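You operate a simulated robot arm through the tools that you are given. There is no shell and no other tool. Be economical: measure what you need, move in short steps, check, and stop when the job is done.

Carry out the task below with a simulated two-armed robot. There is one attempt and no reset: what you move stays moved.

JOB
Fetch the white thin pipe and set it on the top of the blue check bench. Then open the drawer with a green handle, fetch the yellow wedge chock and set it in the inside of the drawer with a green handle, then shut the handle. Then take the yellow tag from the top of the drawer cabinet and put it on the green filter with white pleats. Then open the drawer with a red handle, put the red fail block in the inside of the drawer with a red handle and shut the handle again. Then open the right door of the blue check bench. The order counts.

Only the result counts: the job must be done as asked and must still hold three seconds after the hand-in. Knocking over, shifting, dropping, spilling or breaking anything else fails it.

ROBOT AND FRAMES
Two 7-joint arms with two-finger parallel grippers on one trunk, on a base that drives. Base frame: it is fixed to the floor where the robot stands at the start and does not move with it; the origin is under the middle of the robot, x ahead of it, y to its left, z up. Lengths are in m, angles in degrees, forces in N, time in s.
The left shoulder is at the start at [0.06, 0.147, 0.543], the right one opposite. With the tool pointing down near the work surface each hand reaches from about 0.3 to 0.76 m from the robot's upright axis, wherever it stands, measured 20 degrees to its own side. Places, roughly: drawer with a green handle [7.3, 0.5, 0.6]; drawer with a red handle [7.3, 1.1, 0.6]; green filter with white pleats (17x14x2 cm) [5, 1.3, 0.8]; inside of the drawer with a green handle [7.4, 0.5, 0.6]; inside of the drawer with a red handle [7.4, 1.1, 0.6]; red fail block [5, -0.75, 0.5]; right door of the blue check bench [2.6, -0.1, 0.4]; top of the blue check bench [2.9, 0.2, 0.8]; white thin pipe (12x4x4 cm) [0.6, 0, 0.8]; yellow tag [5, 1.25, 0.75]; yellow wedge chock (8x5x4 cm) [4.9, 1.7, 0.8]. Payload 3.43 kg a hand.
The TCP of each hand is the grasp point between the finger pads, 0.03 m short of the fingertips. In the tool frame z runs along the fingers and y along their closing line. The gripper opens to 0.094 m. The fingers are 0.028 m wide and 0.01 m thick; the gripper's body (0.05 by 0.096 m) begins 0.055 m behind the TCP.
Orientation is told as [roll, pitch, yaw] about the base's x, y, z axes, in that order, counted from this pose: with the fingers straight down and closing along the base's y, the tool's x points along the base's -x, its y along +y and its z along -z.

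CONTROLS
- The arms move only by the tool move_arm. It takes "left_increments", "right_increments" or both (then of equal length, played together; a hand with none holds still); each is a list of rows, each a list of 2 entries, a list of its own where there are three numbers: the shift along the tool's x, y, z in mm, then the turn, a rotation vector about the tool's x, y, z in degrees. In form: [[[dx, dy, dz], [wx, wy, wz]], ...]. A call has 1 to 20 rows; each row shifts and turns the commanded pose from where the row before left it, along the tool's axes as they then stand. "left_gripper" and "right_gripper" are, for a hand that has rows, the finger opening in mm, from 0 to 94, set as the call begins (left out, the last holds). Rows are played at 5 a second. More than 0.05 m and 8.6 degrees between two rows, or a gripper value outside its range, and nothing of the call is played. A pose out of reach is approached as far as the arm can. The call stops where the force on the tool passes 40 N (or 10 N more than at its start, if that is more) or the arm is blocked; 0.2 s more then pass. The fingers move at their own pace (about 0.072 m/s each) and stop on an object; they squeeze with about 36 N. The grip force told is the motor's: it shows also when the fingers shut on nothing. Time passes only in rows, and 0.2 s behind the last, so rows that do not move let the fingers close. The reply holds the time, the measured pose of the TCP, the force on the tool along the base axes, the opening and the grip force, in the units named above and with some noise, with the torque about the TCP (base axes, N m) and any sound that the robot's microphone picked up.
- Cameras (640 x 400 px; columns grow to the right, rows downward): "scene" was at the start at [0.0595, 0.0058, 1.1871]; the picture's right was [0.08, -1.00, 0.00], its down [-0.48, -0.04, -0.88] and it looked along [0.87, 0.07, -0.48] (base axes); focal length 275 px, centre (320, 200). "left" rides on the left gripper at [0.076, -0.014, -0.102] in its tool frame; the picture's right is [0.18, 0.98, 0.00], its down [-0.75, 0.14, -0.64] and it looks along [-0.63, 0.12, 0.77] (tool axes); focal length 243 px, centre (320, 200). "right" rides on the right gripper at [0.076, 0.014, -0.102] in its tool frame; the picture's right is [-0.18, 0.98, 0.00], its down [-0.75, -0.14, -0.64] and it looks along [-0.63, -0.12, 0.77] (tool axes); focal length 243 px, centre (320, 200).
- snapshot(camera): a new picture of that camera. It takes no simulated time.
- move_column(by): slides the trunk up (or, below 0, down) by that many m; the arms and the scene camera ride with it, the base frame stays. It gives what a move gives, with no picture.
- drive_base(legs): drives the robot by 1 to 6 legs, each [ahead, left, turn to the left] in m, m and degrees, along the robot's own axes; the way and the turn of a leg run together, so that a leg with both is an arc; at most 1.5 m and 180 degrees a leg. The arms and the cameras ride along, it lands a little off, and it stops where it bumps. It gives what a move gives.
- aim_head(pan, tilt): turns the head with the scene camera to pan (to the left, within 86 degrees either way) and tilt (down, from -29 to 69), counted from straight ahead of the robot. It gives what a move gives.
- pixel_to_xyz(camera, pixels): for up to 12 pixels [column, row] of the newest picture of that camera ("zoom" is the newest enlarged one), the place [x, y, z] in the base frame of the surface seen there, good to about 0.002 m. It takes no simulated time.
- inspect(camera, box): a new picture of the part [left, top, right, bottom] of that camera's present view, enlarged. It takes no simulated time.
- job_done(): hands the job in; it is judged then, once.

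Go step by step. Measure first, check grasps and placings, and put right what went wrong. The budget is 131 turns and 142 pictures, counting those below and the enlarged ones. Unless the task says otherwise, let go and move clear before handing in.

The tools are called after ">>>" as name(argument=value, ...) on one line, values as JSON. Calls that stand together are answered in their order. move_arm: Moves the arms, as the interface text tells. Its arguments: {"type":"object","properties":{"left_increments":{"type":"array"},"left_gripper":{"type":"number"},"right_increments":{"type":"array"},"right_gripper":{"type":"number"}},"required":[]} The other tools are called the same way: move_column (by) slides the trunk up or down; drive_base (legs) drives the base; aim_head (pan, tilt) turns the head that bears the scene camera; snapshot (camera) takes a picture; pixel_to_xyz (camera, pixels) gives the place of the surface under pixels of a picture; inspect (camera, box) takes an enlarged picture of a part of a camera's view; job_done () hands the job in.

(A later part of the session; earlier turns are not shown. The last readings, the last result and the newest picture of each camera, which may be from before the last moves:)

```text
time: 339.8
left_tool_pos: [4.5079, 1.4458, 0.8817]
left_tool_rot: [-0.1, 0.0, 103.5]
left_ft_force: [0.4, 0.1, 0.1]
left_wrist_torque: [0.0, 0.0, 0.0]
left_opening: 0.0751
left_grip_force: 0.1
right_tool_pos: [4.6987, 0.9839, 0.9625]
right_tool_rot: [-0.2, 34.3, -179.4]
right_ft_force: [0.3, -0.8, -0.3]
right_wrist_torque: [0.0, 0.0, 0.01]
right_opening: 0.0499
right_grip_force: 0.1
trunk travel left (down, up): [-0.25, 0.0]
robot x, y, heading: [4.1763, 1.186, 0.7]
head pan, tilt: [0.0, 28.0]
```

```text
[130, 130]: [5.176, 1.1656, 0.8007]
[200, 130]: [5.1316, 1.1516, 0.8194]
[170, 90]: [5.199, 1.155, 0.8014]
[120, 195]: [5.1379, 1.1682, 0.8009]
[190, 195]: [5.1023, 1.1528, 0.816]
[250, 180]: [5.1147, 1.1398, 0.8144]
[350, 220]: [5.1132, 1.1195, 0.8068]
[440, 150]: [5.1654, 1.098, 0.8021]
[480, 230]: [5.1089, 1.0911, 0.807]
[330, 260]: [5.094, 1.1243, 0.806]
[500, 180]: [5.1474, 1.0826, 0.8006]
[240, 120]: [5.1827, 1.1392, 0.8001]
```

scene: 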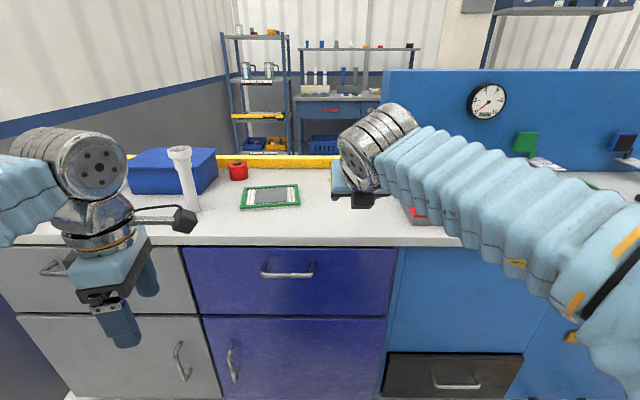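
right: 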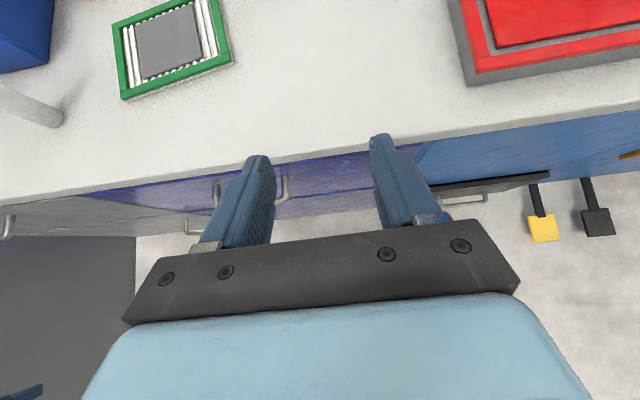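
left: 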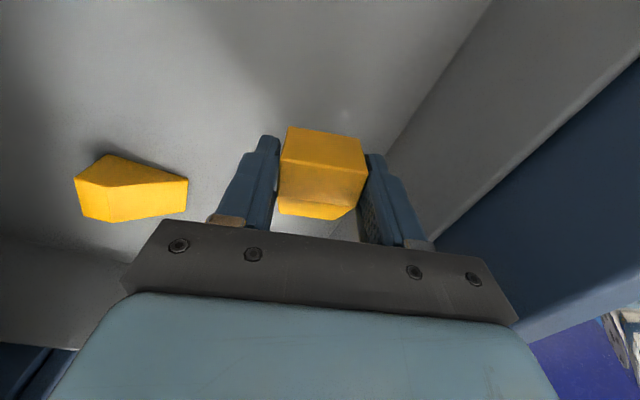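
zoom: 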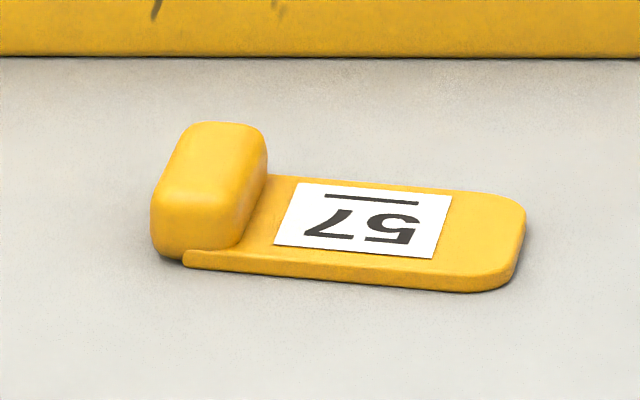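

The tag's knob is centred near (5.115, 1.151), ~2 cm wide in y, with its top at 0.82. I'll reduce the tilt to 20°, lift and retract the left hand clear of the white post, and drive closer.

>>> move_arm(left_increments=[[[0, 20, -30], [0, 0, 0]], [[0, 20, -30], [0, 0, 0]], [[0, 10, -40], [0, 0, 0]]], right_increments=[[[0, 0, 0], [0, -7.1, 0]], [[0, 0, 0], [0, -7.1, 0]], [[0, 0, 0], [0, 0, 0]]])

>>> drive_base(legs=[[0.26, 0.03, -0.5]])

>>> snapshot(camera="scene")

```text
time: 340.6
left_tool_pos: [4.4584, 1.4347, 0.9824]
left_tool_rot: [-0.1, 0.0, 103.6]
left_ft_force: [0.1, -0.2, 0.1]
left_wrist_torque: [0.02, 0.0, 0.0]
left_opening: 0.0751
left_grip_force: 0.1
right_tool_pos: [4.6982, 0.9842, 0.9623]
right_tool_rot: [-0.1, 20.0, -179.3]
right_ft_force: [-0.1, 0.2, -0.7]
right_wrist_torque: [0.01, 0.02, -0.01]
right_opening: 0.0499
right_grip_force: 0.0
trunk travel left (down, up): [-0.25, 0.0]
robot x, y, heading: [4.1812, 1.1847, 0.8]
head pan, tilt: [0.0, 28.0]
```

```text
time: 342.5
left_tool_pos: [4.7237, 1.4632, 0.9828]
left_tool_rot: [-0.1, 0.0, 102.9]
left_ft_force: [0.5, 0.6, 0.0]
left_wrist_torque: [-0.01, 0.04, 0.01]
left_opening: 0.075
left_grip_force: 0.1
right_tool_pos: [4.9578, 1.0099, 0.9628]
right_tool_rot: [-0.1, 20.3, -179.8]
right_ft_force: [-1.0, 0.1, 0.6]
right_wrist_torque: [0.05, -0.02, -0.01]
right_opening: 0.0501
right_grip_force: 0.0
trunk travel left (down, up): [-0.25, 0.0]
robot x, y, heading: [4.4419, 1.2162, -0.0]
head pan, tilt: [0.0, 28.0]
```

```text
60 pictures are left
```

scene: 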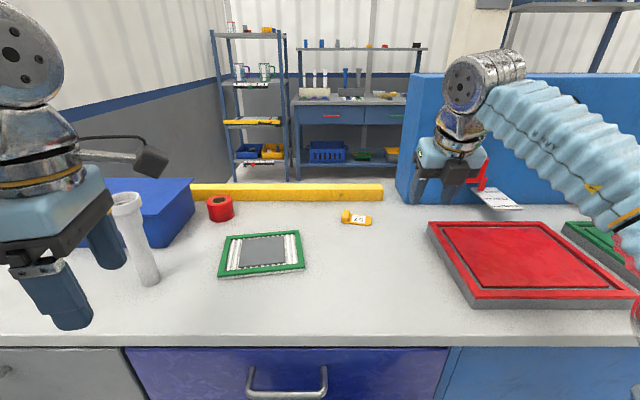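

The tag is clearly visible at (355,218). I'll enlarge and measure knob, filter and panel.

>>> inspect(camera="scene", box=[330, 200, 386, 235])

>>> pixel_to_xyz(camera="zoom", pixels=[[170, 150], [190, 150], [165, 200], [200, 200], [150, 230], [180, 120], [230, 180], [300, 200], [450, 210]])

>>> pixel_to_xyz(camera="scene", pixels=[[262, 251], [245, 253], [283, 249], [262, 240], [262, 265], [410, 180], [404, 190], [222, 268], [300, 235]])

```text
11.43 times, centred on (358, 218) of scene
```

zoom: 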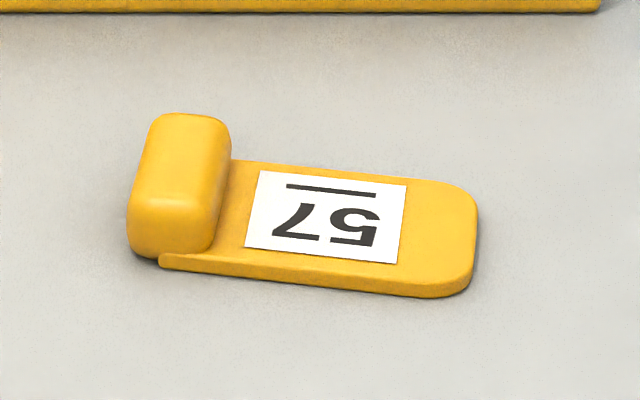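

```text
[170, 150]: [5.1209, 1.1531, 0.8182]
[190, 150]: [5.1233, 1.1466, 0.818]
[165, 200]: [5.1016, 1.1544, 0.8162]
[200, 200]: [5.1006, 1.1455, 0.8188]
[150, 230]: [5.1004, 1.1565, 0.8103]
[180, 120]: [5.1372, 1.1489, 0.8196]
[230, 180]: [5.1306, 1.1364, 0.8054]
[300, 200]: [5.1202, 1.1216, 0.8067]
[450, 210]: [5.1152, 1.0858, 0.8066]
```

```text
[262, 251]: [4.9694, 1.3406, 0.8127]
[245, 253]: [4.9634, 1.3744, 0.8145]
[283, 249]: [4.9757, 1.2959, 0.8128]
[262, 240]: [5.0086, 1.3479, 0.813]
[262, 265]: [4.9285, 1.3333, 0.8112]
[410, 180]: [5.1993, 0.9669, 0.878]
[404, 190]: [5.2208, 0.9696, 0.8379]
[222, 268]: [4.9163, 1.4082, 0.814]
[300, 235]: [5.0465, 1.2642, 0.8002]
```

Knob centre ≈ (5.117, 1.150), top 0.8195, and the tag is turned about −8°. I'll move the right hand over, low enough to be in reach, then check from the wrist camera.

>>> move_arm(right_increments=[[[0, -47, 0], [0, 0, 0]], [[0, -47, 0], [0, 0, 0]], [[0, -47, 0], [0, 0, 0]], [[-12, 0, 32], [0, 0, 0]], [[-12, 0, 32], [0, 0, 0]], [[-11, 0, 32], [0, 0, 0]], [[35, 0, 13], [0, 0, 0]], [[35, 0, 13], [0, 0, 0]], [[35, 0, 13], [0, 0, 0]], [[37, 0, 13], [0, 0, 0]], [[0, 0, 0], [-2.7, 0, 7.5]], [[0, 0, 0], [0, 0, 0]]])

>>> snapshot(camera="scene")

>>> snapshot(camera="right")

```text
time: 345.1
left_tool_pos: [4.7232, 1.4637, 0.9819]
left_tool_rot: [-0.1, 0.0, 103.0]
left_ft_force: [0.3, 0.1, -0.1]
left_wrist_torque: [0.02, 0.0, -0.01]
left_opening: 0.0749
left_grip_force: 0.1
right_tool_pos: [5.1096, 1.1526, 0.8599]
right_tool_rot: [-0.1, 20.3, 172.3]
right_ft_force: [-0.2, -0.3, 0.0]
right_wrist_torque: [-0.03, -0.02, 0.01]
right_opening: 0.0501
right_grip_force: 0.1
trunk travel left (down, up): [-0.25, 0.0]
robot x, y, heading: [4.4377, 1.2184, -0.2]
head pan, tilt: [0.0, 28.0]
```

```text
58 pictures are left
```

scene: 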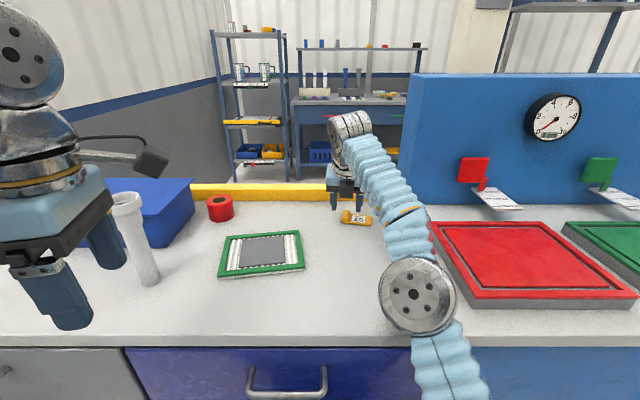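

```text
57 pictures are left
```

right: 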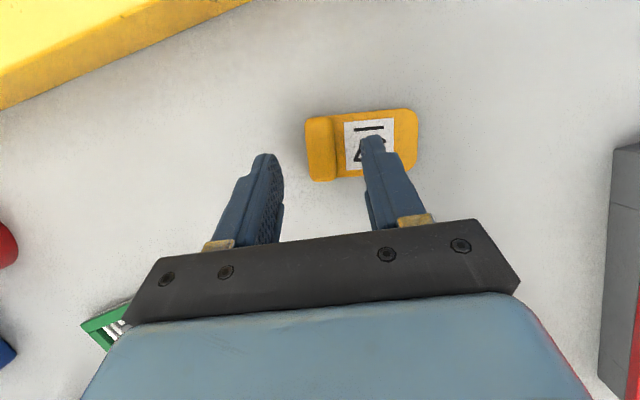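

The knob at (320,150) is centred between the fingers. I'll descend 18 mm and close.

>>> move_arm(right_increments=[[[-3, 0, 8.5], [0, 0, 0]], [[-3, 0, 8.5], [0, 0, 0]], [[0, 0, 0], [0, 0, 0]]])

>>> move_arm(right_increments=[[[0, 0, 0], [0, 0, 0]], [[0, 0, 0], [0, 0, 0]], [[0, 0, 0], [0, 0, 0]], [[0, 0, 0], [0, 0, 0]]], right_gripper=0)

>>> snapshot(camera="right")

```text
time: 345.9
left_tool_pos: [4.7236, 1.4633, 0.9823]
left_tool_rot: [0.0, 0.0, 103.1]
left_ft_force: [-0.2, -1.1, -0.6]
left_wrist_torque: [0.04, 0.02, -0.01]
left_opening: 0.0751
left_grip_force: 0.0
right_tool_pos: [5.111, 1.1512, 0.8431]
right_tool_rot: [-0.2, 20.2, 172.2]
right_ft_force: [0.1, -0.3, 0.1]
right_wrist_torque: [0.01, 0.01, 0.02]
right_opening: 0.0502
right_grip_force: 0.1
trunk travel left (down, up): [-0.25, 0.0]
robot x, y, heading: [4.4384, 1.2165, 0.2]
head pan, tilt: [0.0, 28.0]
```

```text
time: 346.9
left_tool_pos: [4.7227, 1.4637, 0.9823]
left_tool_rot: [-0.1, 0.0, 103.0]
left_ft_force: [-0.5, 0.0, -0.2]
left_wrist_torque: [-0.02, -0.01, 0.01]
left_opening: 0.0749
left_grip_force: 0.1
right_tool_pos: [5.1115, 1.1518, 0.8423]
right_tool_rot: [-0.2, 20.1, 172.2]
right_ft_force: [-0.1, -0.1, 0.4]
right_wrist_torque: [0.01, 0.01, 0.01]
right_opening: 0.0186
right_grip_force: 36.1
trunk travel left (down, up): [-0.25, 0.0]
robot x, y, heading: [4.4365, 1.2183, 0.0]
head pan, tilt: [0.0, 28.0]
```

```text
56 pictures are left
```

right: 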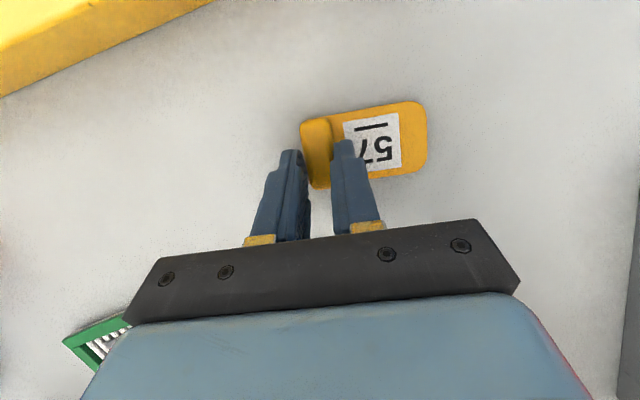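

The knob is gripped (18.6 mm). I'll lift 30 mm, with the left hand moving further left for clearance, and check.

>>> move_arm(right_increments=[[[5, 0, -14], [0, 0, 0]], [[-5, 0, -18], [0, 0, 0]], [[0, 0, 0], [0, 0, 0]]], left_increments=[[[-45, 0, 0], [0, 0, 0]], [[-45, 0, 0], [0, 0, 0]], [[-40, 0, 0], [0, 0, 0]]])

>>> snapshot(camera="right")

>>> inspect(camera="scene", box=[220, 140, 420, 265])

```text
time: 347.7
left_tool_pos: [4.6936, 1.5908, 0.9818]
left_tool_rot: [0.0, -0.1, 102.9]
left_ft_force: [0.6, -0.1, -0.1]
left_wrist_torque: [-0.01, 0.01, -0.01]
left_opening: 0.0748
left_grip_force: 0.0
right_tool_pos: [5.0992, 1.153, 0.8729]
right_tool_rot: [-0.2, 20.2, 172.2]
right_ft_force: [0.6, -1.0, 0.5]
right_wrist_torque: [0.0, -0.02, -0.03]
right_opening: 0.0184
right_grip_force: 36.4
trunk travel left (down, up): [-0.25, 0.0]
robot x, y, heading: [4.4404, 1.215, 0.0]
head pan, tilt: [0.0, 28.0]
```

```text
55 pictures are left
```

right: 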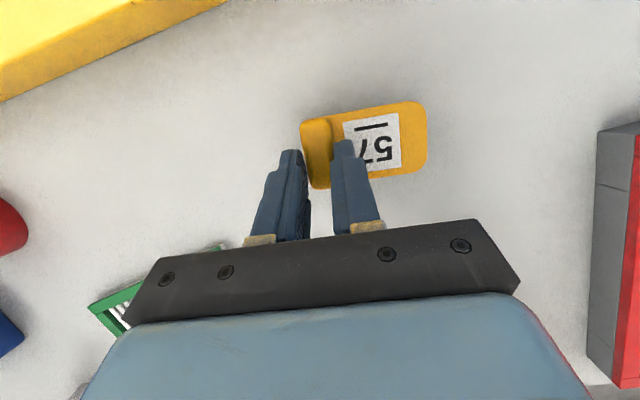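

```text
3.20 times, centred on (320, 202) of scene
```

zoom: 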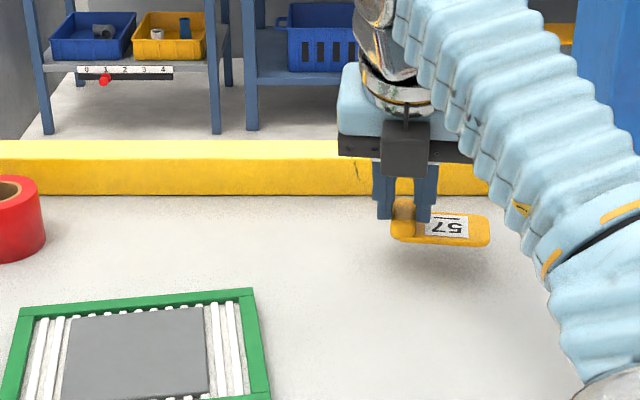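

The tag hangs level. I'll carry it over the filter centre.

>>> move_arm(right_increments=[[[-25.7, -32.9, -9.3], [0, 0, 0]], [[-25.7, -32.9, -9.3], [0, 0, 0]], [[-25.7, -32.9, -9.3], [0, 0, 0]], [[-25.7, -32.9, -9.3], [0, 0, 0]], [[-25.7, -32.9, -9.3], [0, 0, 0]], [[-25.7, -32.9, -9.3], [0, 0, 0]], [[0, 0, 0], [0, 0, 0]]])

>>> snapshot(camera="right")

>>> inspect(camera="scene", box=[180, 180, 340, 280])

```text
time: 349.3
left_tool_pos: [4.6944, 1.5909, 0.9805]
left_tool_rot: [-0.1, 0.0, 102.9]
left_ft_force: [-0.1, 0.0, 0.4]
left_wrist_torque: [0.09, 0.0, -0.01]
left_opening: 0.0752
left_grip_force: 0.0
right_tool_pos: [4.9613, 1.3721, 0.8726]
right_tool_rot: [-0.1, 20.3, 172.1]
right_ft_force: [0.1, -0.1, -0.1]
right_wrist_torque: [-0.04, -0.04, 0.02]
right_opening: 0.0186
right_grip_force: 35.8
trunk travel left (down, up): [-0.25, 0.0]
robot x, y, heading: [4.4414, 1.217, 0.1]
head pan, tilt: [0.0, 28.0]
```

```text
53 pictures are left
```

right: 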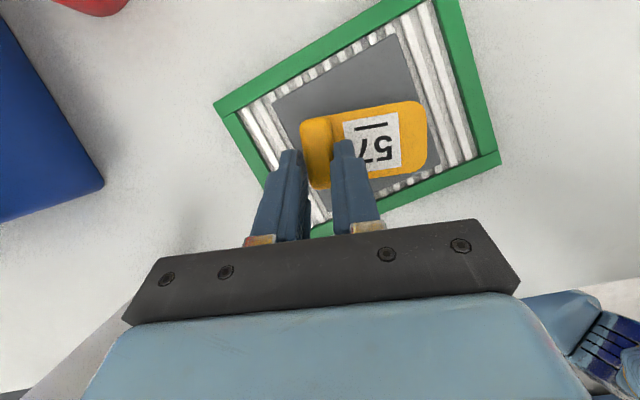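

```text
4.00 times, centred on (260, 230) of scene
```

zoom: 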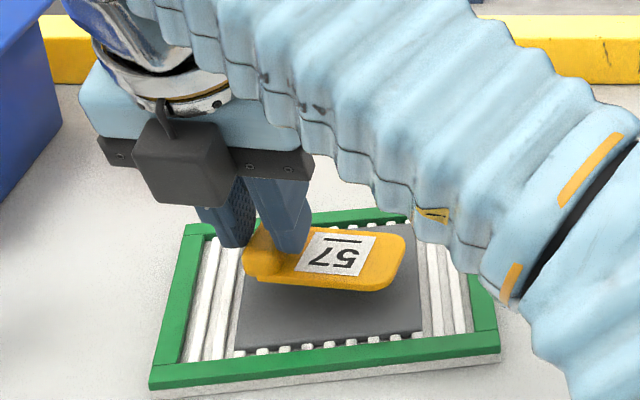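

The tag is over the gray centre of the filter. I'll lower 15 mm and check force.

>>> move_arm(right_increments=[[[-2.7, 0, 7.5], [0, 0, 0]], [[-2.4, 0, 6.6], [0, 0, 0]], [[0, 0, 0], [0, 0, 0]]])

>>> move_arm(right_increments=[[[-0.5, 0, 1.2], [0, 0, 0]], [[0, 0, 0], [0, 0, 0]]])

>>> inspect(camera="scene", box=[180, 180, 340, 280])

```text
time: 350.1
left_tool_pos: [4.6947, 1.5906, 0.9819]
left_tool_rot: [-0.1, 0.1, 103.0]
left_ft_force: [0.5, 0.2, -0.5]
left_wrist_torque: [0.04, -0.01, 0.03]
left_opening: 0.0749
left_grip_force: 0.0
right_tool_pos: [4.9622, 1.3702, 0.8581]
right_tool_rot: [-0.2, 20.2, 172.2]
right_ft_force: [0.1, -0.9, -0.2]
right_wrist_torque: [0.0, -0.01, 0.0]
right_opening: 0.0182
right_grip_force: 35.4
trunk travel left (down, up): [-0.25, 0.0]
robot x, y, heading: [4.4412, 1.2182, -0.2]
head pan, tilt: [0.0, 28.0]
```

```text
time: 350.7
left_tool_pos: [4.6944, 1.5903, 0.9804]
left_tool_rot: [-0.1, -0.1, 103.1]
left_ft_force: [0.0, -0.3, -1.0]
left_wrist_torque: [0.01, 0.02, 0.02]
left_opening: 0.0751
left_grip_force: 0.0
right_tool_pos: [4.9627, 1.3712, 0.8567]
right_tool_rot: [-0.2, 20.2, 172.3]
right_ft_force: [-0.4, 1.0, -0.2]
right_wrist_torque: [0.01, 0.02, -0.01]
right_opening: 0.0186
right_grip_force: 36.4
trunk travel left (down, up): [-0.25, 0.0]
robot x, y, heading: [4.4381, 1.2181, -0.1]
head pan, tilt: [0.0, 28.0]
```

```text
4.00 times, centred on (260, 230) of scene
```

zoom: 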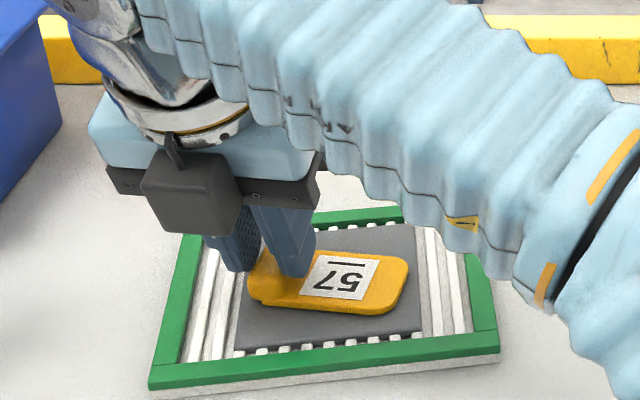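

The tag is about to touch the plate. I'll release, lift and check.

>>> move_arm(right_increments=[[[0, 0, 0], [0, 0, 0]], [[0, 0, 0], [0, 0, 0]], [[0, 0, 0], [0, 0, 0]], [[8.5, 0, -23.5], [0, 0, 0]], [[0, 0, -35], [0, 0, 0]], [[-35, 0, -30], [0, 0, 0]], [[-40, 10, -15], [0, 0, 0]], [[-45, 20, -10], [0, 0, 0]], [[-45, 20, -10], [0, 0, 0]], [[-45, 20, -10], [0, 0, 0]], [[0, 0, 0], [0, 0, 0]]], right_gripper=40)

>>> snapshot(camera="scene")

```text
refused: row 8 steps farther than a row can; nothing moved
```

```text
50 pictures are left
```

scene: 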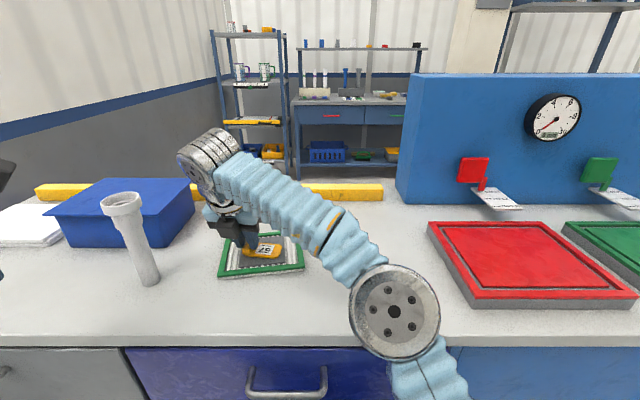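

>>> move_arm(right_increments=[[[0, 0, 0], [0, 0, 0]], [[0, 0, 0], [0, 0, 0]], [[0, 0, 0], [0, 0, 0]], [[8.5, 0, -23.5], [0, 0, 0]], [[0, 0, -35], [0, 0, 0]], [[-30, 0, -30], [0, 0, 0]], [[-40, 10, -15], [0, 0, 0]], [[-40, 20, -10], [0, 0, 0]], [[-40, 20, -10], [0, 0, 0]], [[-40, 20, -10], [0, 0, 0]], [[0, 0, 0], [0, 0, 0]]], right_gripper=40)

>>> snapshot(camera="scene")

```text
time: 353.1
left_tool_pos: [4.6941, 1.5884, 0.9814]
left_tool_rot: [-0.1, 0.0, 103.0]
left_ft_force: [-0.4, -0.7, 0.2]
left_wrist_torque: [0.0, -0.03, 0.04]
left_opening: 0.0748
left_grip_force: 0.0
right_tool_pos: [4.7333, 1.3258, 0.9179]
right_tool_rot: [-0.3, 20.2, 172.0]
right_ft_force: [0.3, -0.9, 1.4]
right_wrist_torque: [0.01, 0.02, 0.04]
right_opening: 0.0402
right_grip_force: 0.0
right hand out of reach, approached as far as the arm can: row 5
trunk travel left (down, up): [-0.25, 0.0]
robot x, y, heading: [4.437, 1.2198, -0.0]
head pan, tilt: [0.0, 28.0]
```

```text
49 pictures are left
```

scene: 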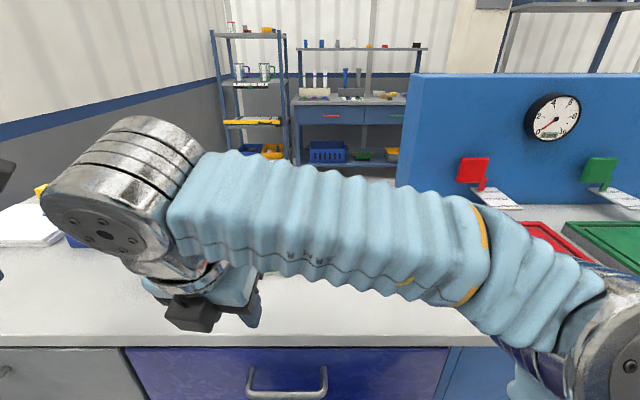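

The forearm hides the filter. I'll back away and check.

>>> drive_base(legs=[[-0.58, 0, 0]])

>>> move_arm(right_increments=[[[0, 45, 0], [0, 0, 0]], [[0, 45, 0], [0, 0, 0]], [[0, 45, 0], [0, 0, 0]], [[0, 45, 0], [0, 0, 0]]])

>>> snapshot(camera="scene")

```text
time: 356.4
left_tool_pos: [4.1192, 1.5903, 0.9809]
left_tool_rot: [-0.1, 0.0, 103.2]
left_ft_force: [-0.6, 0.3, 0.0]
left_wrist_torque: [-0.04, -0.01, -0.05]
left_opening: 0.075
left_grip_force: 0.0
right_tool_pos: [4.1574, 1.326, 0.9185]
right_tool_rot: [-0.2, 20.2, 172.3]
right_ft_force: [-0.9, 0.5, -0.1]
right_wrist_torque: [0.02, -0.03, 0.02]
right_opening: 0.0401
right_grip_force: 0.2
trunk travel left (down, up): [-0.25, 0.0]
robot x, y, heading: [3.8611, 1.2212, 0.1]
head pan, tilt: [0.0, 28.0]
```

```text
time: 357.4
left_tool_pos: [4.1182, 1.5899, 0.9804]
left_tool_rot: [-0.1, 0.0, 103.1]
left_ft_force: [-0.2, -0.2, -0.5]
left_wrist_torque: [-0.03, 0.02, 0.0]
left_opening: 0.0752
left_grip_force: 0.0
right_tool_pos: [4.1347, 1.1485, 0.9177]
right_tool_rot: [-0.4, 20.1, 172.3]
right_ft_force: [-0.8, -0.4, 0.2]
right_wrist_torque: [-0.05, 0.03, -0.01]
right_opening: 0.0399
right_grip_force: 0.1
trunk travel left (down, up): [-0.25, 0.0]
robot x, y, heading: [3.8626, 1.2147, 0.0]
head pan, tilt: [0.0, 28.0]
```

```text
48 pictures are left
```

scene: 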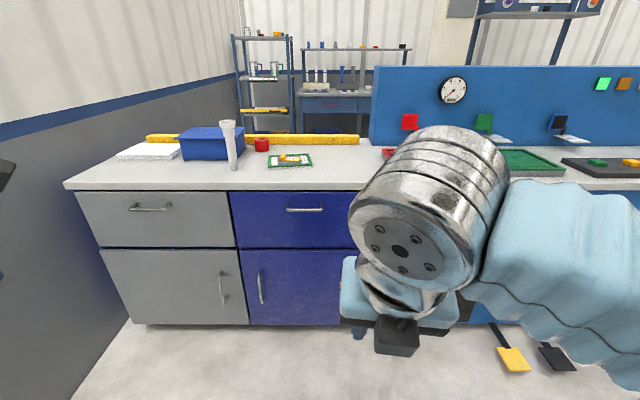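

The tag lies on the filter at (290,158). Next is the red fail block: I'll drive right to y≈−0.75 and look at the shelf.

>>> inspect(camera="scene", box=[260, 140, 324, 180])

>>> drive_base(legs=[[0, -1.0, 0], [0, -0.95, 0]])

>>> aim_head(pan=10, tilt=30)

>>> snapshot(camera="scene")

```text
10.00 times, centred on (292, 160) of scene
```

zoom: 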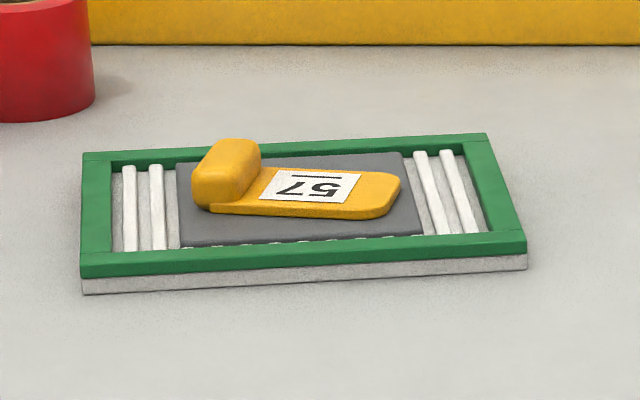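

```text
time: 367.2
left_tool_pos: [4.1258, -0.3688, 0.9808]
left_tool_rot: [-0.1, 0.0, 103.4]
left_ft_force: [0.5, -0.7, -0.1]
left_wrist_torque: [-0.02, -0.02, -0.03]
left_opening: 0.075
left_grip_force: 0.0
right_tool_pos: [4.1449, -0.8124, 0.9169]
right_tool_rot: [-0.2, 20.2, 172.6]
right_ft_force: [0.7, -1.0, 0.5]
right_wrist_torque: [-0.01, 0.02, -0.03]
right_opening: 0.04
right_grip_force: 0.1
trunk travel left (down, up): [-0.25, 0.0]
robot x, y, heading: [3.8772, -0.7405, 0.2]
head pan, tilt: [0.0, 28.0]
```

```text
time: 367.9
left_tool_pos: [4.1262, -0.3703, 0.9806]
left_tool_rot: [0.0, 0.0, 103.3]
left_ft_force: [-0.5, -0.4, -0.4]
left_wrist_torque: [-0.02, 0.0, 0.01]
left_opening: 0.0747
left_grip_force: 0.0
right_tool_pos: [4.1453, -0.8115, 0.9178]
right_tool_rot: [-0.2, 20.3, 172.5]
right_ft_force: [-0.1, 0.2, -0.7]
right_wrist_torque: [0.03, -0.01, 0.0]
right_opening: 0.0401
right_grip_force: 0.0
trunk travel left (down, up): [-0.25, 0.0]
robot x, y, heading: [3.8752, -0.7432, 0.3]
head pan, tilt: [10.0, 30.0]
```

```text
46 pictures are left
```

scene: 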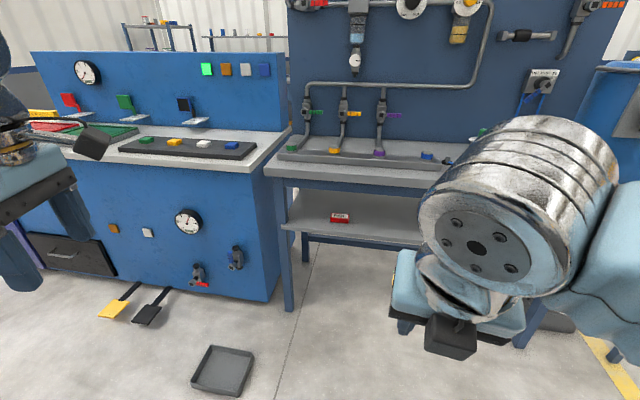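

The red FAIL block lies on the lower shelf at (340,217). I'll enlarge and measure it and the shelf.

>>> inspect(camera="scene", box=[290, 170, 386, 230])

>>> pixel_to_xyz(camera="zoom", pixels=[[290, 305], [380, 305], [335, 300], [335, 325], [300, 290], [370, 290], [200, 350], [335, 120], [335, 60], [100, 330], [450, 250], [335, 230]])

```text
6.67 times, centred on (338, 200) of scene
```

zoom: 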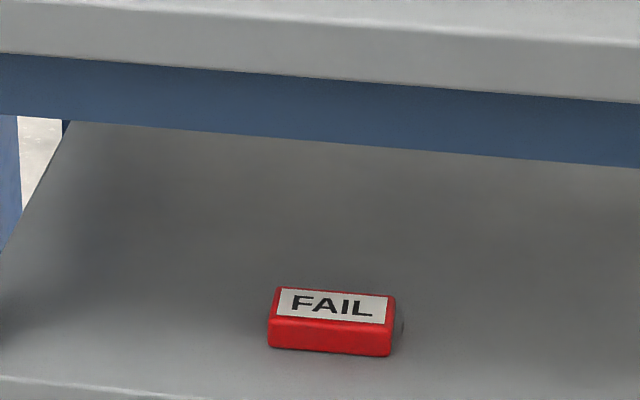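

```text
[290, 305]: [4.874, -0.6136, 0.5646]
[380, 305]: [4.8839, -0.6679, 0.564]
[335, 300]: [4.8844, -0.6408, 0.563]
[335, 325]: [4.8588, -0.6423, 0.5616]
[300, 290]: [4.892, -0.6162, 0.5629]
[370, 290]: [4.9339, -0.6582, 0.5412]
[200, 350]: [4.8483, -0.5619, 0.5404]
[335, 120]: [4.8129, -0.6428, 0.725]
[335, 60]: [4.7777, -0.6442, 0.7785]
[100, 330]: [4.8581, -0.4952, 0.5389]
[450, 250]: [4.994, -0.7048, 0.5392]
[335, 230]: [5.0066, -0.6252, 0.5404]
```

Block: x 4.853–4.90, y −0.606…−0.68, top 0.564 on the shelf at 0.54; apron bottom ≈0.715. I'll bring the right hand to 15° below level and check the tray on the floor.

>>> pixel_to_xyz(camera="scene", pixels=[[210, 348], [253, 350], [192, 385], [238, 395], [285, 228], [400, 243], [288, 305], [300, 230], [345, 175], [345, 180], [345, 185]])

>>> move_arm(right_increments=[[[0, 0, 0], [2.6, 0, -7]], [[38, 0, 14], [0, 0, 0]], [[38, 0, 14], [0, 0, 0]], [[38, 0, 14], [0, 0, 0]], [[38, 0, 14], [0, 0, 0]], [[38, 0, 14], [0, 0, 0]], [[0, 0, 0], [0, 7.9, 0]], [[0, 0, 0], [0, 7.9, 0]], [[0, 0, 0], [0, 7.9, 0]], [[0, 0, 0], [0, 7.9, 0]], [[0, 0, 0], [0, 7.9, 0]], [[0, 0, 0], [0, 7.9, 0]], [[0, 0, 0], [0, 7.4, 0]], [[0, 0, 0], [0, 0, 0]]], right_gripper=94)

```text
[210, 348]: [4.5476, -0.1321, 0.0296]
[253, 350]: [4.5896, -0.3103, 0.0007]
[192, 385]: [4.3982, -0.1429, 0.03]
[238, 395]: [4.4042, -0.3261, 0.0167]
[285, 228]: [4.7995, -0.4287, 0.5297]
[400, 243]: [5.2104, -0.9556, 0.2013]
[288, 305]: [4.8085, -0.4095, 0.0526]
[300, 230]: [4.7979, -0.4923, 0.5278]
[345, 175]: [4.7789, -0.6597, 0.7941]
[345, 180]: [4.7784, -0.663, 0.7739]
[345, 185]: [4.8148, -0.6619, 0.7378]
```

```text
time: 370.9
left_tool_pos: [4.1259, -0.3699, 0.9812]
left_tool_rot: [-0.1, 0.0, 103.3]
left_ft_force: [0.6, 0.1, 0.5]
left_wrist_torque: [-0.02, -0.01, 0.0]
left_opening: 0.0751
left_grip_force: 0.1
right_tool_pos: [4.3471, -0.8111, 0.9185]
right_tool_rot: [-0.8, 75.1, 179.4]
right_ft_force: [0.6, -0.1, 0.6]
right_wrist_torque: [0.04, 0.01, 0.02]
right_opening: 0.0941
right_grip_force: 0.1
trunk travel left (down, up): [-0.25, 0.0]
robot x, y, heading: [3.8739, -0.7453, 0.6]
head pan, tilt: [10.0, 30.0]
```

Shelf edge is at x≈4.80; the floor tray spans y −0.14…−0.325, so I'll keep the base near y≈−0.65. I'll centre, extend and lower the hand in free space.

>>> move_arm(right_increments=[[[9, -22, 33], [0, 0, 0]], [[9, -22, 33], [0, 0, 0]], [[9, -22, 33], [0, 0, 0]], [[-42, 0, 11], [0, 0, 0]], [[-42, 0, 11], [0, 0, 0]], [[-42, 0, 11], [0, 0, 0]], [[-42, 0, 11], [0, 0, 0]], [[-42, 0, 11], [0, 0, 0]], [[-42, 0, 11], [0, 0, 0]], [[-42, 0, 12], [0, 0, 0]], [[-46, 0, 13], [0, 0, 0]], [[0, 0, 0], [0, 0, 0]]])

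>>> snapshot(camera="scene")

```text
time: 373.5
left_tool_pos: [4.1261, -0.3701, 0.9804]
left_tool_rot: [-0.2, 0.0, 103.4]
left_ft_force: [0.7, -0.2, 0.5]
left_wrist_torque: [-0.03, -0.01, -0.01]
left_opening: 0.0752
left_grip_force: 0.0
right_tool_pos: [4.4494, -0.7437, 0.5675]
right_tool_rot: [-0.9, 75.0, 179.3]
right_ft_force: [0.7, -1.1, 0.6]
right_wrist_torque: [-0.03, -0.02, -0.03]
right_opening: 0.0943
right_grip_force: 0.1
trunk travel left (down, up): [-0.25, 0.0]
robot x, y, heading: [3.8727, -0.7424, 0.5]
head pan, tilt: [10.0, 30.0]
```

```text
44 pictures are left
```

scene: 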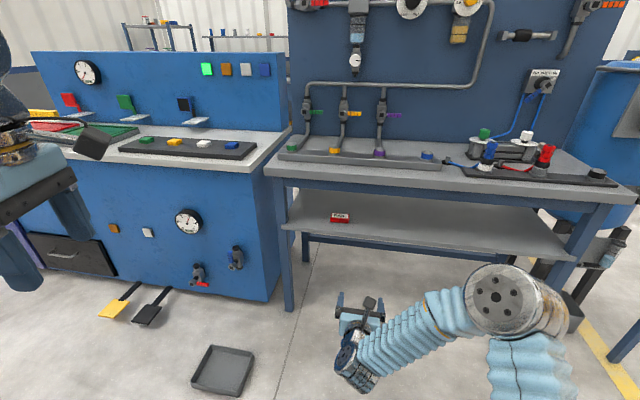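

The hand is ready at z 0.5675. I'll drive left 0.10 and ahead 0.29 to just before the shelf, then look from the wrist camera.

>>> drive_base(legs=[[0, 0.1, -0.5], [0.29, 0, 0]])

>>> snapshot(camera="right")

>>> snapshot(camera="scene")

```text
time: 376.2
left_tool_pos: [4.4167, -0.2717, 0.9817]
left_tool_rot: [-0.2, 0.0, 102.8]
left_ft_force: [-0.4, 0.2, -0.3]
left_wrist_torque: [-0.01, -0.03, 0.02]
left_opening: 0.0748
left_grip_force: 0.1
right_tool_pos: [4.7373, -0.6497, 0.5689]
right_tool_rot: [-0.7, 75.1, 178.8]
right_ft_force: [-0.7, -0.3, 0.4]
right_wrist_torque: [-0.01, -0.05, -0.02]
right_opening: 0.0941
right_grip_force: 0.1
trunk travel left (down, up): [-0.25, 0.0]
robot x, y, heading: [4.1614, -0.6431, -0.3]
head pan, tilt: [10.0, 30.0]
```

```text
43 pictures are left
```

right: 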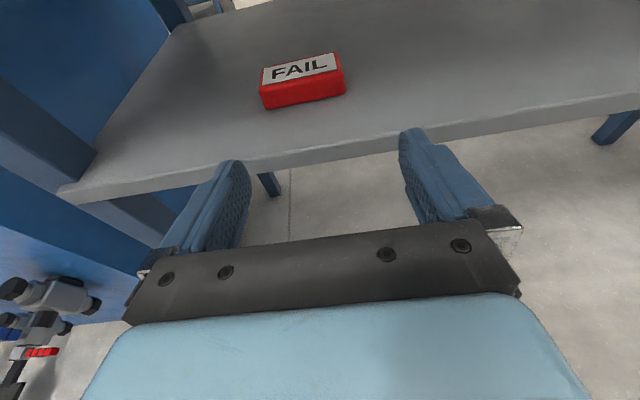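

```text
42 pictures are left
```

scene: 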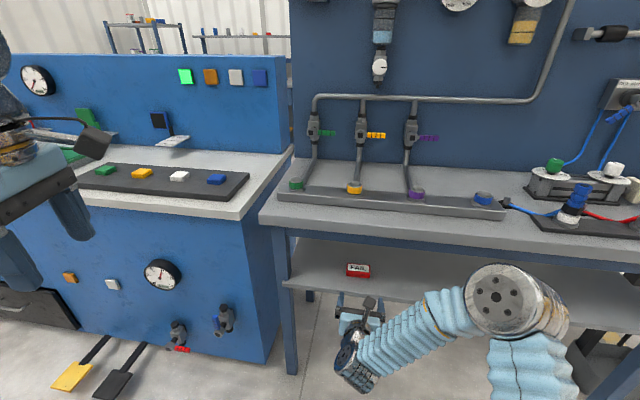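

The FAIL block is ahead, slightly left of centre at (303,80). I'll measure its edges.

>>> pixel_to_xyz(camera="right", pixels=[[266, 104], [342, 90], [264, 84], [340, 66], [264, 70], [334, 55], [302, 68], [303, 97], [330, 148], [240, 165]])

```text
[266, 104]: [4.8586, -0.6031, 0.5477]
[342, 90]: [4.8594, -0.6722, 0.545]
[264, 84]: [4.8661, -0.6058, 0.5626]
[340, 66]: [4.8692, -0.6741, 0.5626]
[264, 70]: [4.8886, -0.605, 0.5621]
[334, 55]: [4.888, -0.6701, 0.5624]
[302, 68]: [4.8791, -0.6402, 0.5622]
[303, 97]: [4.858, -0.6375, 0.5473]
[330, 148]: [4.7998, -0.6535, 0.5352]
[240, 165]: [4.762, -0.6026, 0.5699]
```

Block is centred at (4.877, −0.639), square to the table. I'll advance 135 mm and close on its 7.4 cm length.

>>> move_arm(right_increments=[[[-1, -10.5, 1], [0, 0, 0]], [[8, 0, 32], [0, 0, 0]], [[8, 0, 32], [0, 0, 0]], [[8, 0, 33], [0, 0, 0]], [[8, 0, 33], [0, 0, 0]], [[0, 0, 0], [0, 0, 0]]])

>>> snapshot(camera="right")

```text
time: 377.6
left_tool_pos: [4.4163, -0.2732, 0.9821]
left_tool_rot: [-0.3, -0.1, 102.7]
left_ft_force: [0.7, -1.0, 0.2]
left_wrist_torque: [0.03, -0.01, 0.01]
left_opening: 0.0751
left_grip_force: 0.0
right_tool_pos: [4.8683, -0.6407, 0.5644]
right_tool_rot: [-0.3, 74.8, 179.4]
right_ft_force: [-18.9, -8.2, 11.6]
right_wrist_torque: [-0.03, 1.36, 0.91]
right_opening: 0.094
right_grip_force: 0.1
trunk travel left (down, up): [-0.25, 0.0]
robot x, y, heading: [4.1623, -0.6451, -0.1]
head pan, tilt: [10.0, 30.0]
stopped in row 6 (right hand): the force on the tool passed its limit at 48 N (the readings are from after the stop); the commanded pose is now the measured one
```

```text
41 pictures are left
```

right: 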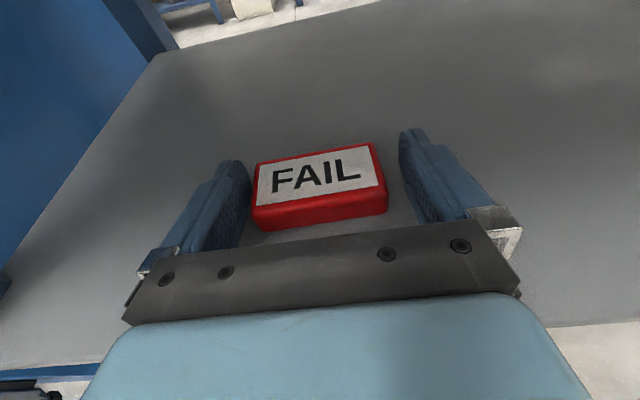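

A contact appeared (−19 N back, +12 N up), probably the hand's underside on the shelf edge. I'll ease back 5 mm and up 6 mm, then read the force.

>>> move_arm(right_increments=[[[0, 0, -4], [0, 0, 0]], [[6, 0, -2], [0, 0, 0]], [[0, 0, 0], [0, 0, 0]]])

>>> snapshot(camera="right")

```text
time: 378.4
left_tool_pos: [4.417, -0.2736, 0.9804]
left_tool_rot: [-0.1, -0.1, 102.7]
left_ft_force: [-0.1, -0.6, 0.2]
left_wrist_torque: [0.01, -0.02, 0.03]
left_opening: 0.0751
left_grip_force: 0.0
right_tool_pos: [4.8653, -0.6413, 0.5681]
right_tool_rot: [-0.3, 74.8, 179.3]
right_ft_force: [-0.3, -0.5, -0.1]
right_wrist_torque: [-0.04, 0.0, 0.03]
right_opening: 0.0941
right_grip_force: 0.1
trunk travel left (down, up): [-0.25, 0.0]
robot x, y, heading: [4.1608, -0.6428, 0.0]
head pan, tilt: [10.0, 30.0]
```

```text
40 pictures are left
```

right: 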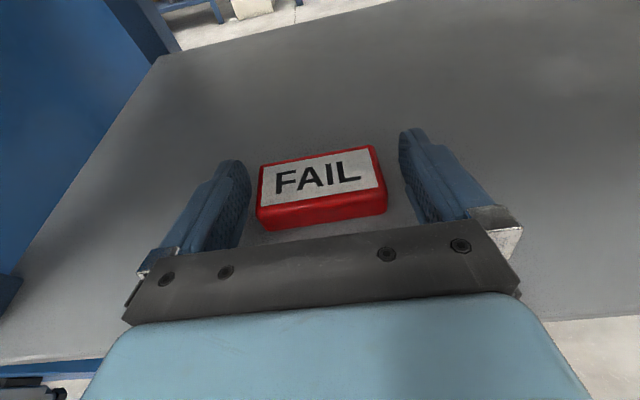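

Free of contact. I'll close on the block.

>>> move_arm(right_increments=[[[0, 0, 0], [0, 0, 0]], [[0, 0, 0], [0, 0, 0]], [[0, 0, 0], [0, 0, 0]], [[0, 0, 0], [0, 0, 0]]], right_gripper=0)

>>> move_arm(right_increments=[[[10, 0, -2.6], [0, 0, 0]], [[10, 0, -2.6], [0, 0, 0]], [[0, 0, 0], [0, 0, 0]]])

>>> snapshot(camera="right")

```text
time: 379.4
left_tool_pos: [4.4163, -0.2725, 0.9809]
left_tool_rot: [0.0, 0.1, 102.7]
left_ft_force: [0.1, 0.7, 0.2]
left_wrist_torque: [0.02, 0.03, -0.02]
left_opening: 0.0751
left_grip_force: 0.1
right_tool_pos: [4.8653, -0.6396, 0.5686]
right_tool_rot: [-0.4, 74.7, 179.4]
right_ft_force: [-0.6, -0.7, 0.4]
right_wrist_torque: [0.06, 0.0, -0.02]
right_opening: 0.0791
right_grip_force: 35.6
trunk travel left (down, up): [-0.25, 0.0]
robot x, y, heading: [4.1607, -0.6394, -0.4]
head pan, tilt: [10.0, 30.0]
```

```text
time: 380.2
left_tool_pos: [4.4179, -0.272, 0.9809]
left_tool_rot: [0.0, 0.0, 102.7]
left_ft_force: [0.5, 0.2, 0.6]
left_wrist_torque: [-0.01, 0.04, -0.03]
left_opening: 0.075
left_grip_force: 0.0
right_tool_pos: [4.8654, -0.6401, 0.5894]
right_tool_rot: [-0.1, 74.6, 179.5]
right_ft_force: [-0.1, 0.2, -0.2]
right_wrist_torque: [-0.01, 0.03, -0.02]
right_opening: 0.0792
right_grip_force: 35.8
trunk travel left (down, up): [-0.25, 0.0]
robot x, y, heading: [4.1597, -0.6471, -0.6]
head pan, tilt: [10.0, 30.0]
```

```text
39 pictures are left
```

right: 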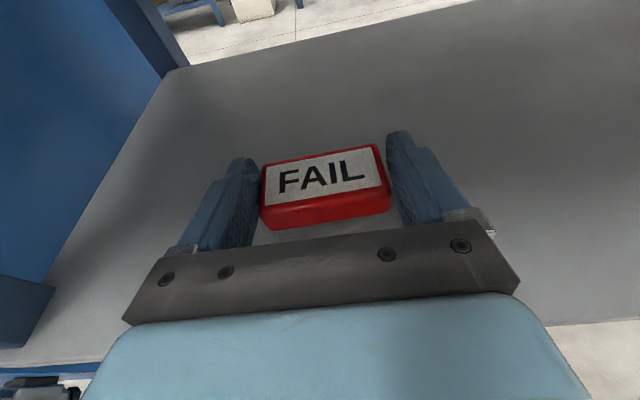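

The block is held and lifted 2 cm. I'll back out, then tuck the right hand and turn the left hand level for the red handle.

>>> drive_base(legs=[[-0.3, 0, 0.4]])

>>> move_arm(right_increments=[[[20, 25, -35], [0, 0, 0]], [[20, 25, -35], [0, 0, 0]], [[20, 20, -35], [0, 0, 0]], [[30, 0, -20], [0, 0, 0]], [[30, 0, 0], [0, 0, 0]], [[30, 0, 0], [0, 0, 0]], [[0, 0, 0], [0, 0, 0]]], left_increments=[[[0, 0, 0], [0, 0, 6.4]], [[0, 0, 0], [0, 0, 6.3]], [[39, -30, 0], [0, 0, 0]], [[39, -30, 0], [0, 0, 0]], [[39, -30, 0], [0, 0, 0]], [[39, -30, 0], [0, 0, 0]], [[39, -30, 0], [0, 0, 0]]])

>>> move_arm(left_increments=[[[0, 0, 0], [8.2, 0, 0]], [[0, 0, 0], [8.2, 0, 0]], [[0, 0, 0], [8.2, 0, 0]], [[0, 0, 0], [8.2, 0, 0]], [[0, 0, 0], [8.2, 0, 0]], [[0, 0, 0], [8.2, 0, 0]], [[0, 0, 0], [8.2, 0, 0]], [[0, 0, 0], [8.2, 0, 0]], [[0, 0, 0], [8.2, 0, 0]], [[0, 0, 0], [8.2, 0, 0]], [[0, 0, 0], [8, 0, 0]], [[0, 0, 0], [0, 0, 0]]])

>>> snapshot(camera="scene")

```text
time: 382.3
left_tool_pos: [4.11, -0.2712, 0.9821]
left_tool_rot: [-0.1, -0.1, 103.2]
left_ft_force: [-0.4, 0.8, 0.0]
left_wrist_torque: [-0.03, 0.02, 0.0]
left_opening: 0.0748
left_grip_force: 0.1
right_tool_pos: [4.562, -0.6353, 0.5905]
right_tool_rot: [-0.3, 74.7, 179.8]
right_ft_force: [0.8, -0.5, -1.0]
right_wrist_torque: [0.0, 0.02, -0.01]
right_opening: 0.0791
right_grip_force: 36.0
trunk travel left (down, up): [-0.25, 0.0]
robot x, y, heading: [3.8576, -0.6422, 0.1]
head pan, tilt: [10.0, 30.0]
```

```text
time: 383.9
left_tool_pos: [4.2629, -0.4654, 0.9812]
left_tool_rot: [-0.1, 0.0, 90.5]
left_ft_force: [-0.3, 0.5, 0.3]
left_wrist_torque: [-0.03, 0.0, 0.02]
left_opening: 0.0751
left_grip_force: 0.0
right_tool_pos: [4.4809, -0.7047, 0.7683]
right_tool_rot: [-0.2, 74.7, 179.8]
right_ft_force: [0.1, 0.0, -0.6]
right_wrist_torque: [0.03, 0.0, 0.01]
right_opening: 0.0789
right_grip_force: 36.3
trunk travel left (down, up): [-0.25, 0.0]
robot x, y, heading: [3.857, -0.6404, -0.1]
head pan, tilt: [10.0, 30.0]
```

```text
time: 386.5
left_tool_pos: [4.2618, -0.4643, 0.9801]
left_tool_rot: [-90.2, 0.0, 90.4]
left_ft_force: [0.5, -0.3, 0.3]
left_wrist_torque: [0.03, 0.01, 0.02]
left_opening: 0.075
left_grip_force: 0.0
right_tool_pos: [4.4807, -0.7055, 0.7677]
right_tool_rot: [-0.3, 74.8, 179.8]
right_ft_force: [-0.5, 0.5, -0.5]
right_wrist_torque: [0.0, 0.01, 0.01]
right_opening: 0.0791
right_grip_force: 35.5
trunk travel left (down, up): [-0.25, 0.0]
robot x, y, heading: [3.8556, -0.6453, 0.2]
head pan, tilt: [10.0, 30.0]
```

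```text
38 pictures are left
```

scene: 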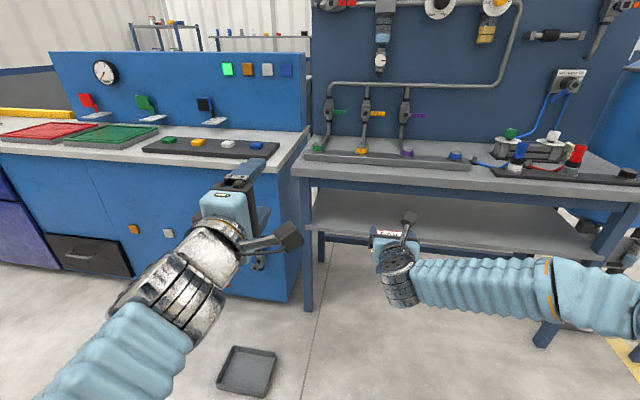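

Both hands are set. I'll drive around to the red drawer.

>>> drive_base(legs=[[0, -1.5, 0], [0, -0.25, 0], [1.2, 0, 0], [1.0, 0, 0], [0, 1.5, 0], [0, 1.5, 0]])

>>> aim_head(pan=10, tilt=25)

>>> snapshot(camera="scene")

```text
time: 419.9
left_tool_pos: [6.5349, 0.7896, 0.9808]
left_tool_rot: [-90.1, 0.0, 89.4]
left_ft_force: [0.0, 0.0, 0.1]
left_wrist_torque: [-0.01, 0.0, 0.03]
left_opening: 0.0751
left_grip_force: 0.0
right_tool_pos: [6.7475, 0.5453, 0.7677]
right_tool_rot: [-0.4, 74.7, 178.7]
right_ft_force: [-0.3, 0.5, -0.3]
right_wrist_torque: [-0.01, -0.01, -0.02]
right_opening: 0.0794
right_grip_force: 35.9
trunk travel left (down, up): [-0.25, 0.0]
robot x, y, heading: [6.1253, 0.6189, -0.9]
head pan, tilt: [10.0, 30.0]
```

```text
time: 420.6
left_tool_pos: [6.5345, 0.7908, 0.9816]
left_tool_rot: [-90.2, 0.0, 89.3]
left_ft_force: [-0.2, 0.0, -0.3]
left_wrist_torque: [0.02, 0.02, -0.05]
left_opening: 0.0753
left_grip_force: 0.0
right_tool_pos: [6.7481, 0.5464, 0.7686]
right_tool_rot: [-0.3, 74.6, 178.7]
right_ft_force: [0.3, 0.8, 0.1]
right_wrist_torque: [0.02, 0.04, -0.01]
right_opening: 0.0791
right_grip_force: 36.2
trunk travel left (down, up): [-0.25, 0.0]
robot x, y, heading: [6.1279, 0.6204, -1.0]
head pan, tilt: [10.0, 25.0]
```

```text
37 pictures are left
```

scene: 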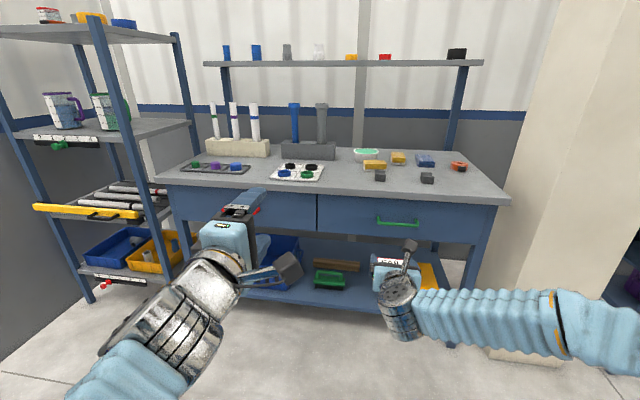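

I'll raise and retract the right hand so it can't touch the table edge, and measure the red handle and the rack on the left.

>>> move_arm(right_increments=[[[24, 0, -37], [0, 0, 0]], [[24, 0, -37], [0, 0, 0]], [[24, 0, -37], [0, 0, 0]], [[24, 0, -37], [0, 0, 0]], [[0, 0, 0], [0, 0, 0]]])

>>> drive_base(legs=[[0, 0.2, 0.9]])

>>> snapshot(camera="scene")

```text
time: 421.8
left_tool_pos: [6.5334, 0.7898, 0.9811]
left_tool_rot: [-90.1, 0.0, 89.4]
left_ft_force: [-0.1, -0.2, 0.6]
left_wrist_torque: [0.01, 0.01, -0.04]
left_opening: 0.075
left_grip_force: 0.0
right_tool_pos: [6.6305, 0.5482, 0.9007]
right_tool_rot: [-0.3, 74.7, 178.8]
right_ft_force: [0.2, -0.6, -0.2]
right_wrist_torque: [0.0, 0.0, 0.0]
right_opening: 0.0792
right_grip_force: 35.7
trunk travel left (down, up): [-0.25, 0.0]
robot x, y, heading: [6.126, 0.6199, -1.0]
head pan, tilt: [10.0, 25.0]
```

```text
time: 423.4
left_tool_pos: [6.5343, 0.995, 0.9812]
left_tool_rot: [-90.1, 0.0, 90.2]
left_ft_force: [0.7, 0.0, -0.2]
left_wrist_torque: [-0.01, -0.04, 0.0]
left_opening: 0.0748
left_grip_force: 0.0
right_tool_pos: [6.6348, 0.7539, 0.9007]
right_tool_rot: [-0.3, 74.7, 179.4]
right_ft_force: [-0.7, 0.1, -0.6]
right_wrist_torque: [-0.01, -0.04, 0.01]
right_opening: 0.0791
right_grip_force: 36.1
trunk travel left (down, up): [-0.25, 0.0]
robot x, y, heading: [6.1279, 0.819, 0.2]
head pan, tilt: [10.0, 25.0]
```

```text
36 pictures are left
```

scene: 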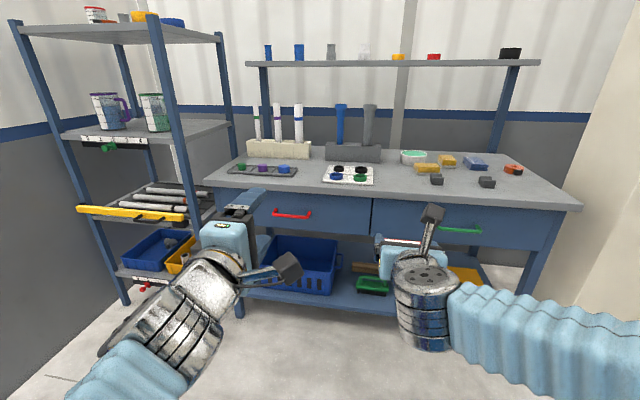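

>>> pixel_to_xyz(camera="scene", pixels=[[275, 214], [291, 215], [309, 215], [291, 218], [190, 150], [180, 220], [80, 210], [100, 250], [340, 205], [470, 205], [205, 185], [222, 240]])

```text
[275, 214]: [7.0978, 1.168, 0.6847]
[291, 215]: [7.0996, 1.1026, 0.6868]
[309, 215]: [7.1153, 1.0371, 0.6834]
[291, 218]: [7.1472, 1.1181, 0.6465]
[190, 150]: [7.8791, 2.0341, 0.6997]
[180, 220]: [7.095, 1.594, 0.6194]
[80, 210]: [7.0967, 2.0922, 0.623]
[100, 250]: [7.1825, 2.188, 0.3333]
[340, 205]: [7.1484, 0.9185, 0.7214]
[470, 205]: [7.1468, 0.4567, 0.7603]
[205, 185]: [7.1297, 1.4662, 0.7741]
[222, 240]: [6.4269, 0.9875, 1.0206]
```

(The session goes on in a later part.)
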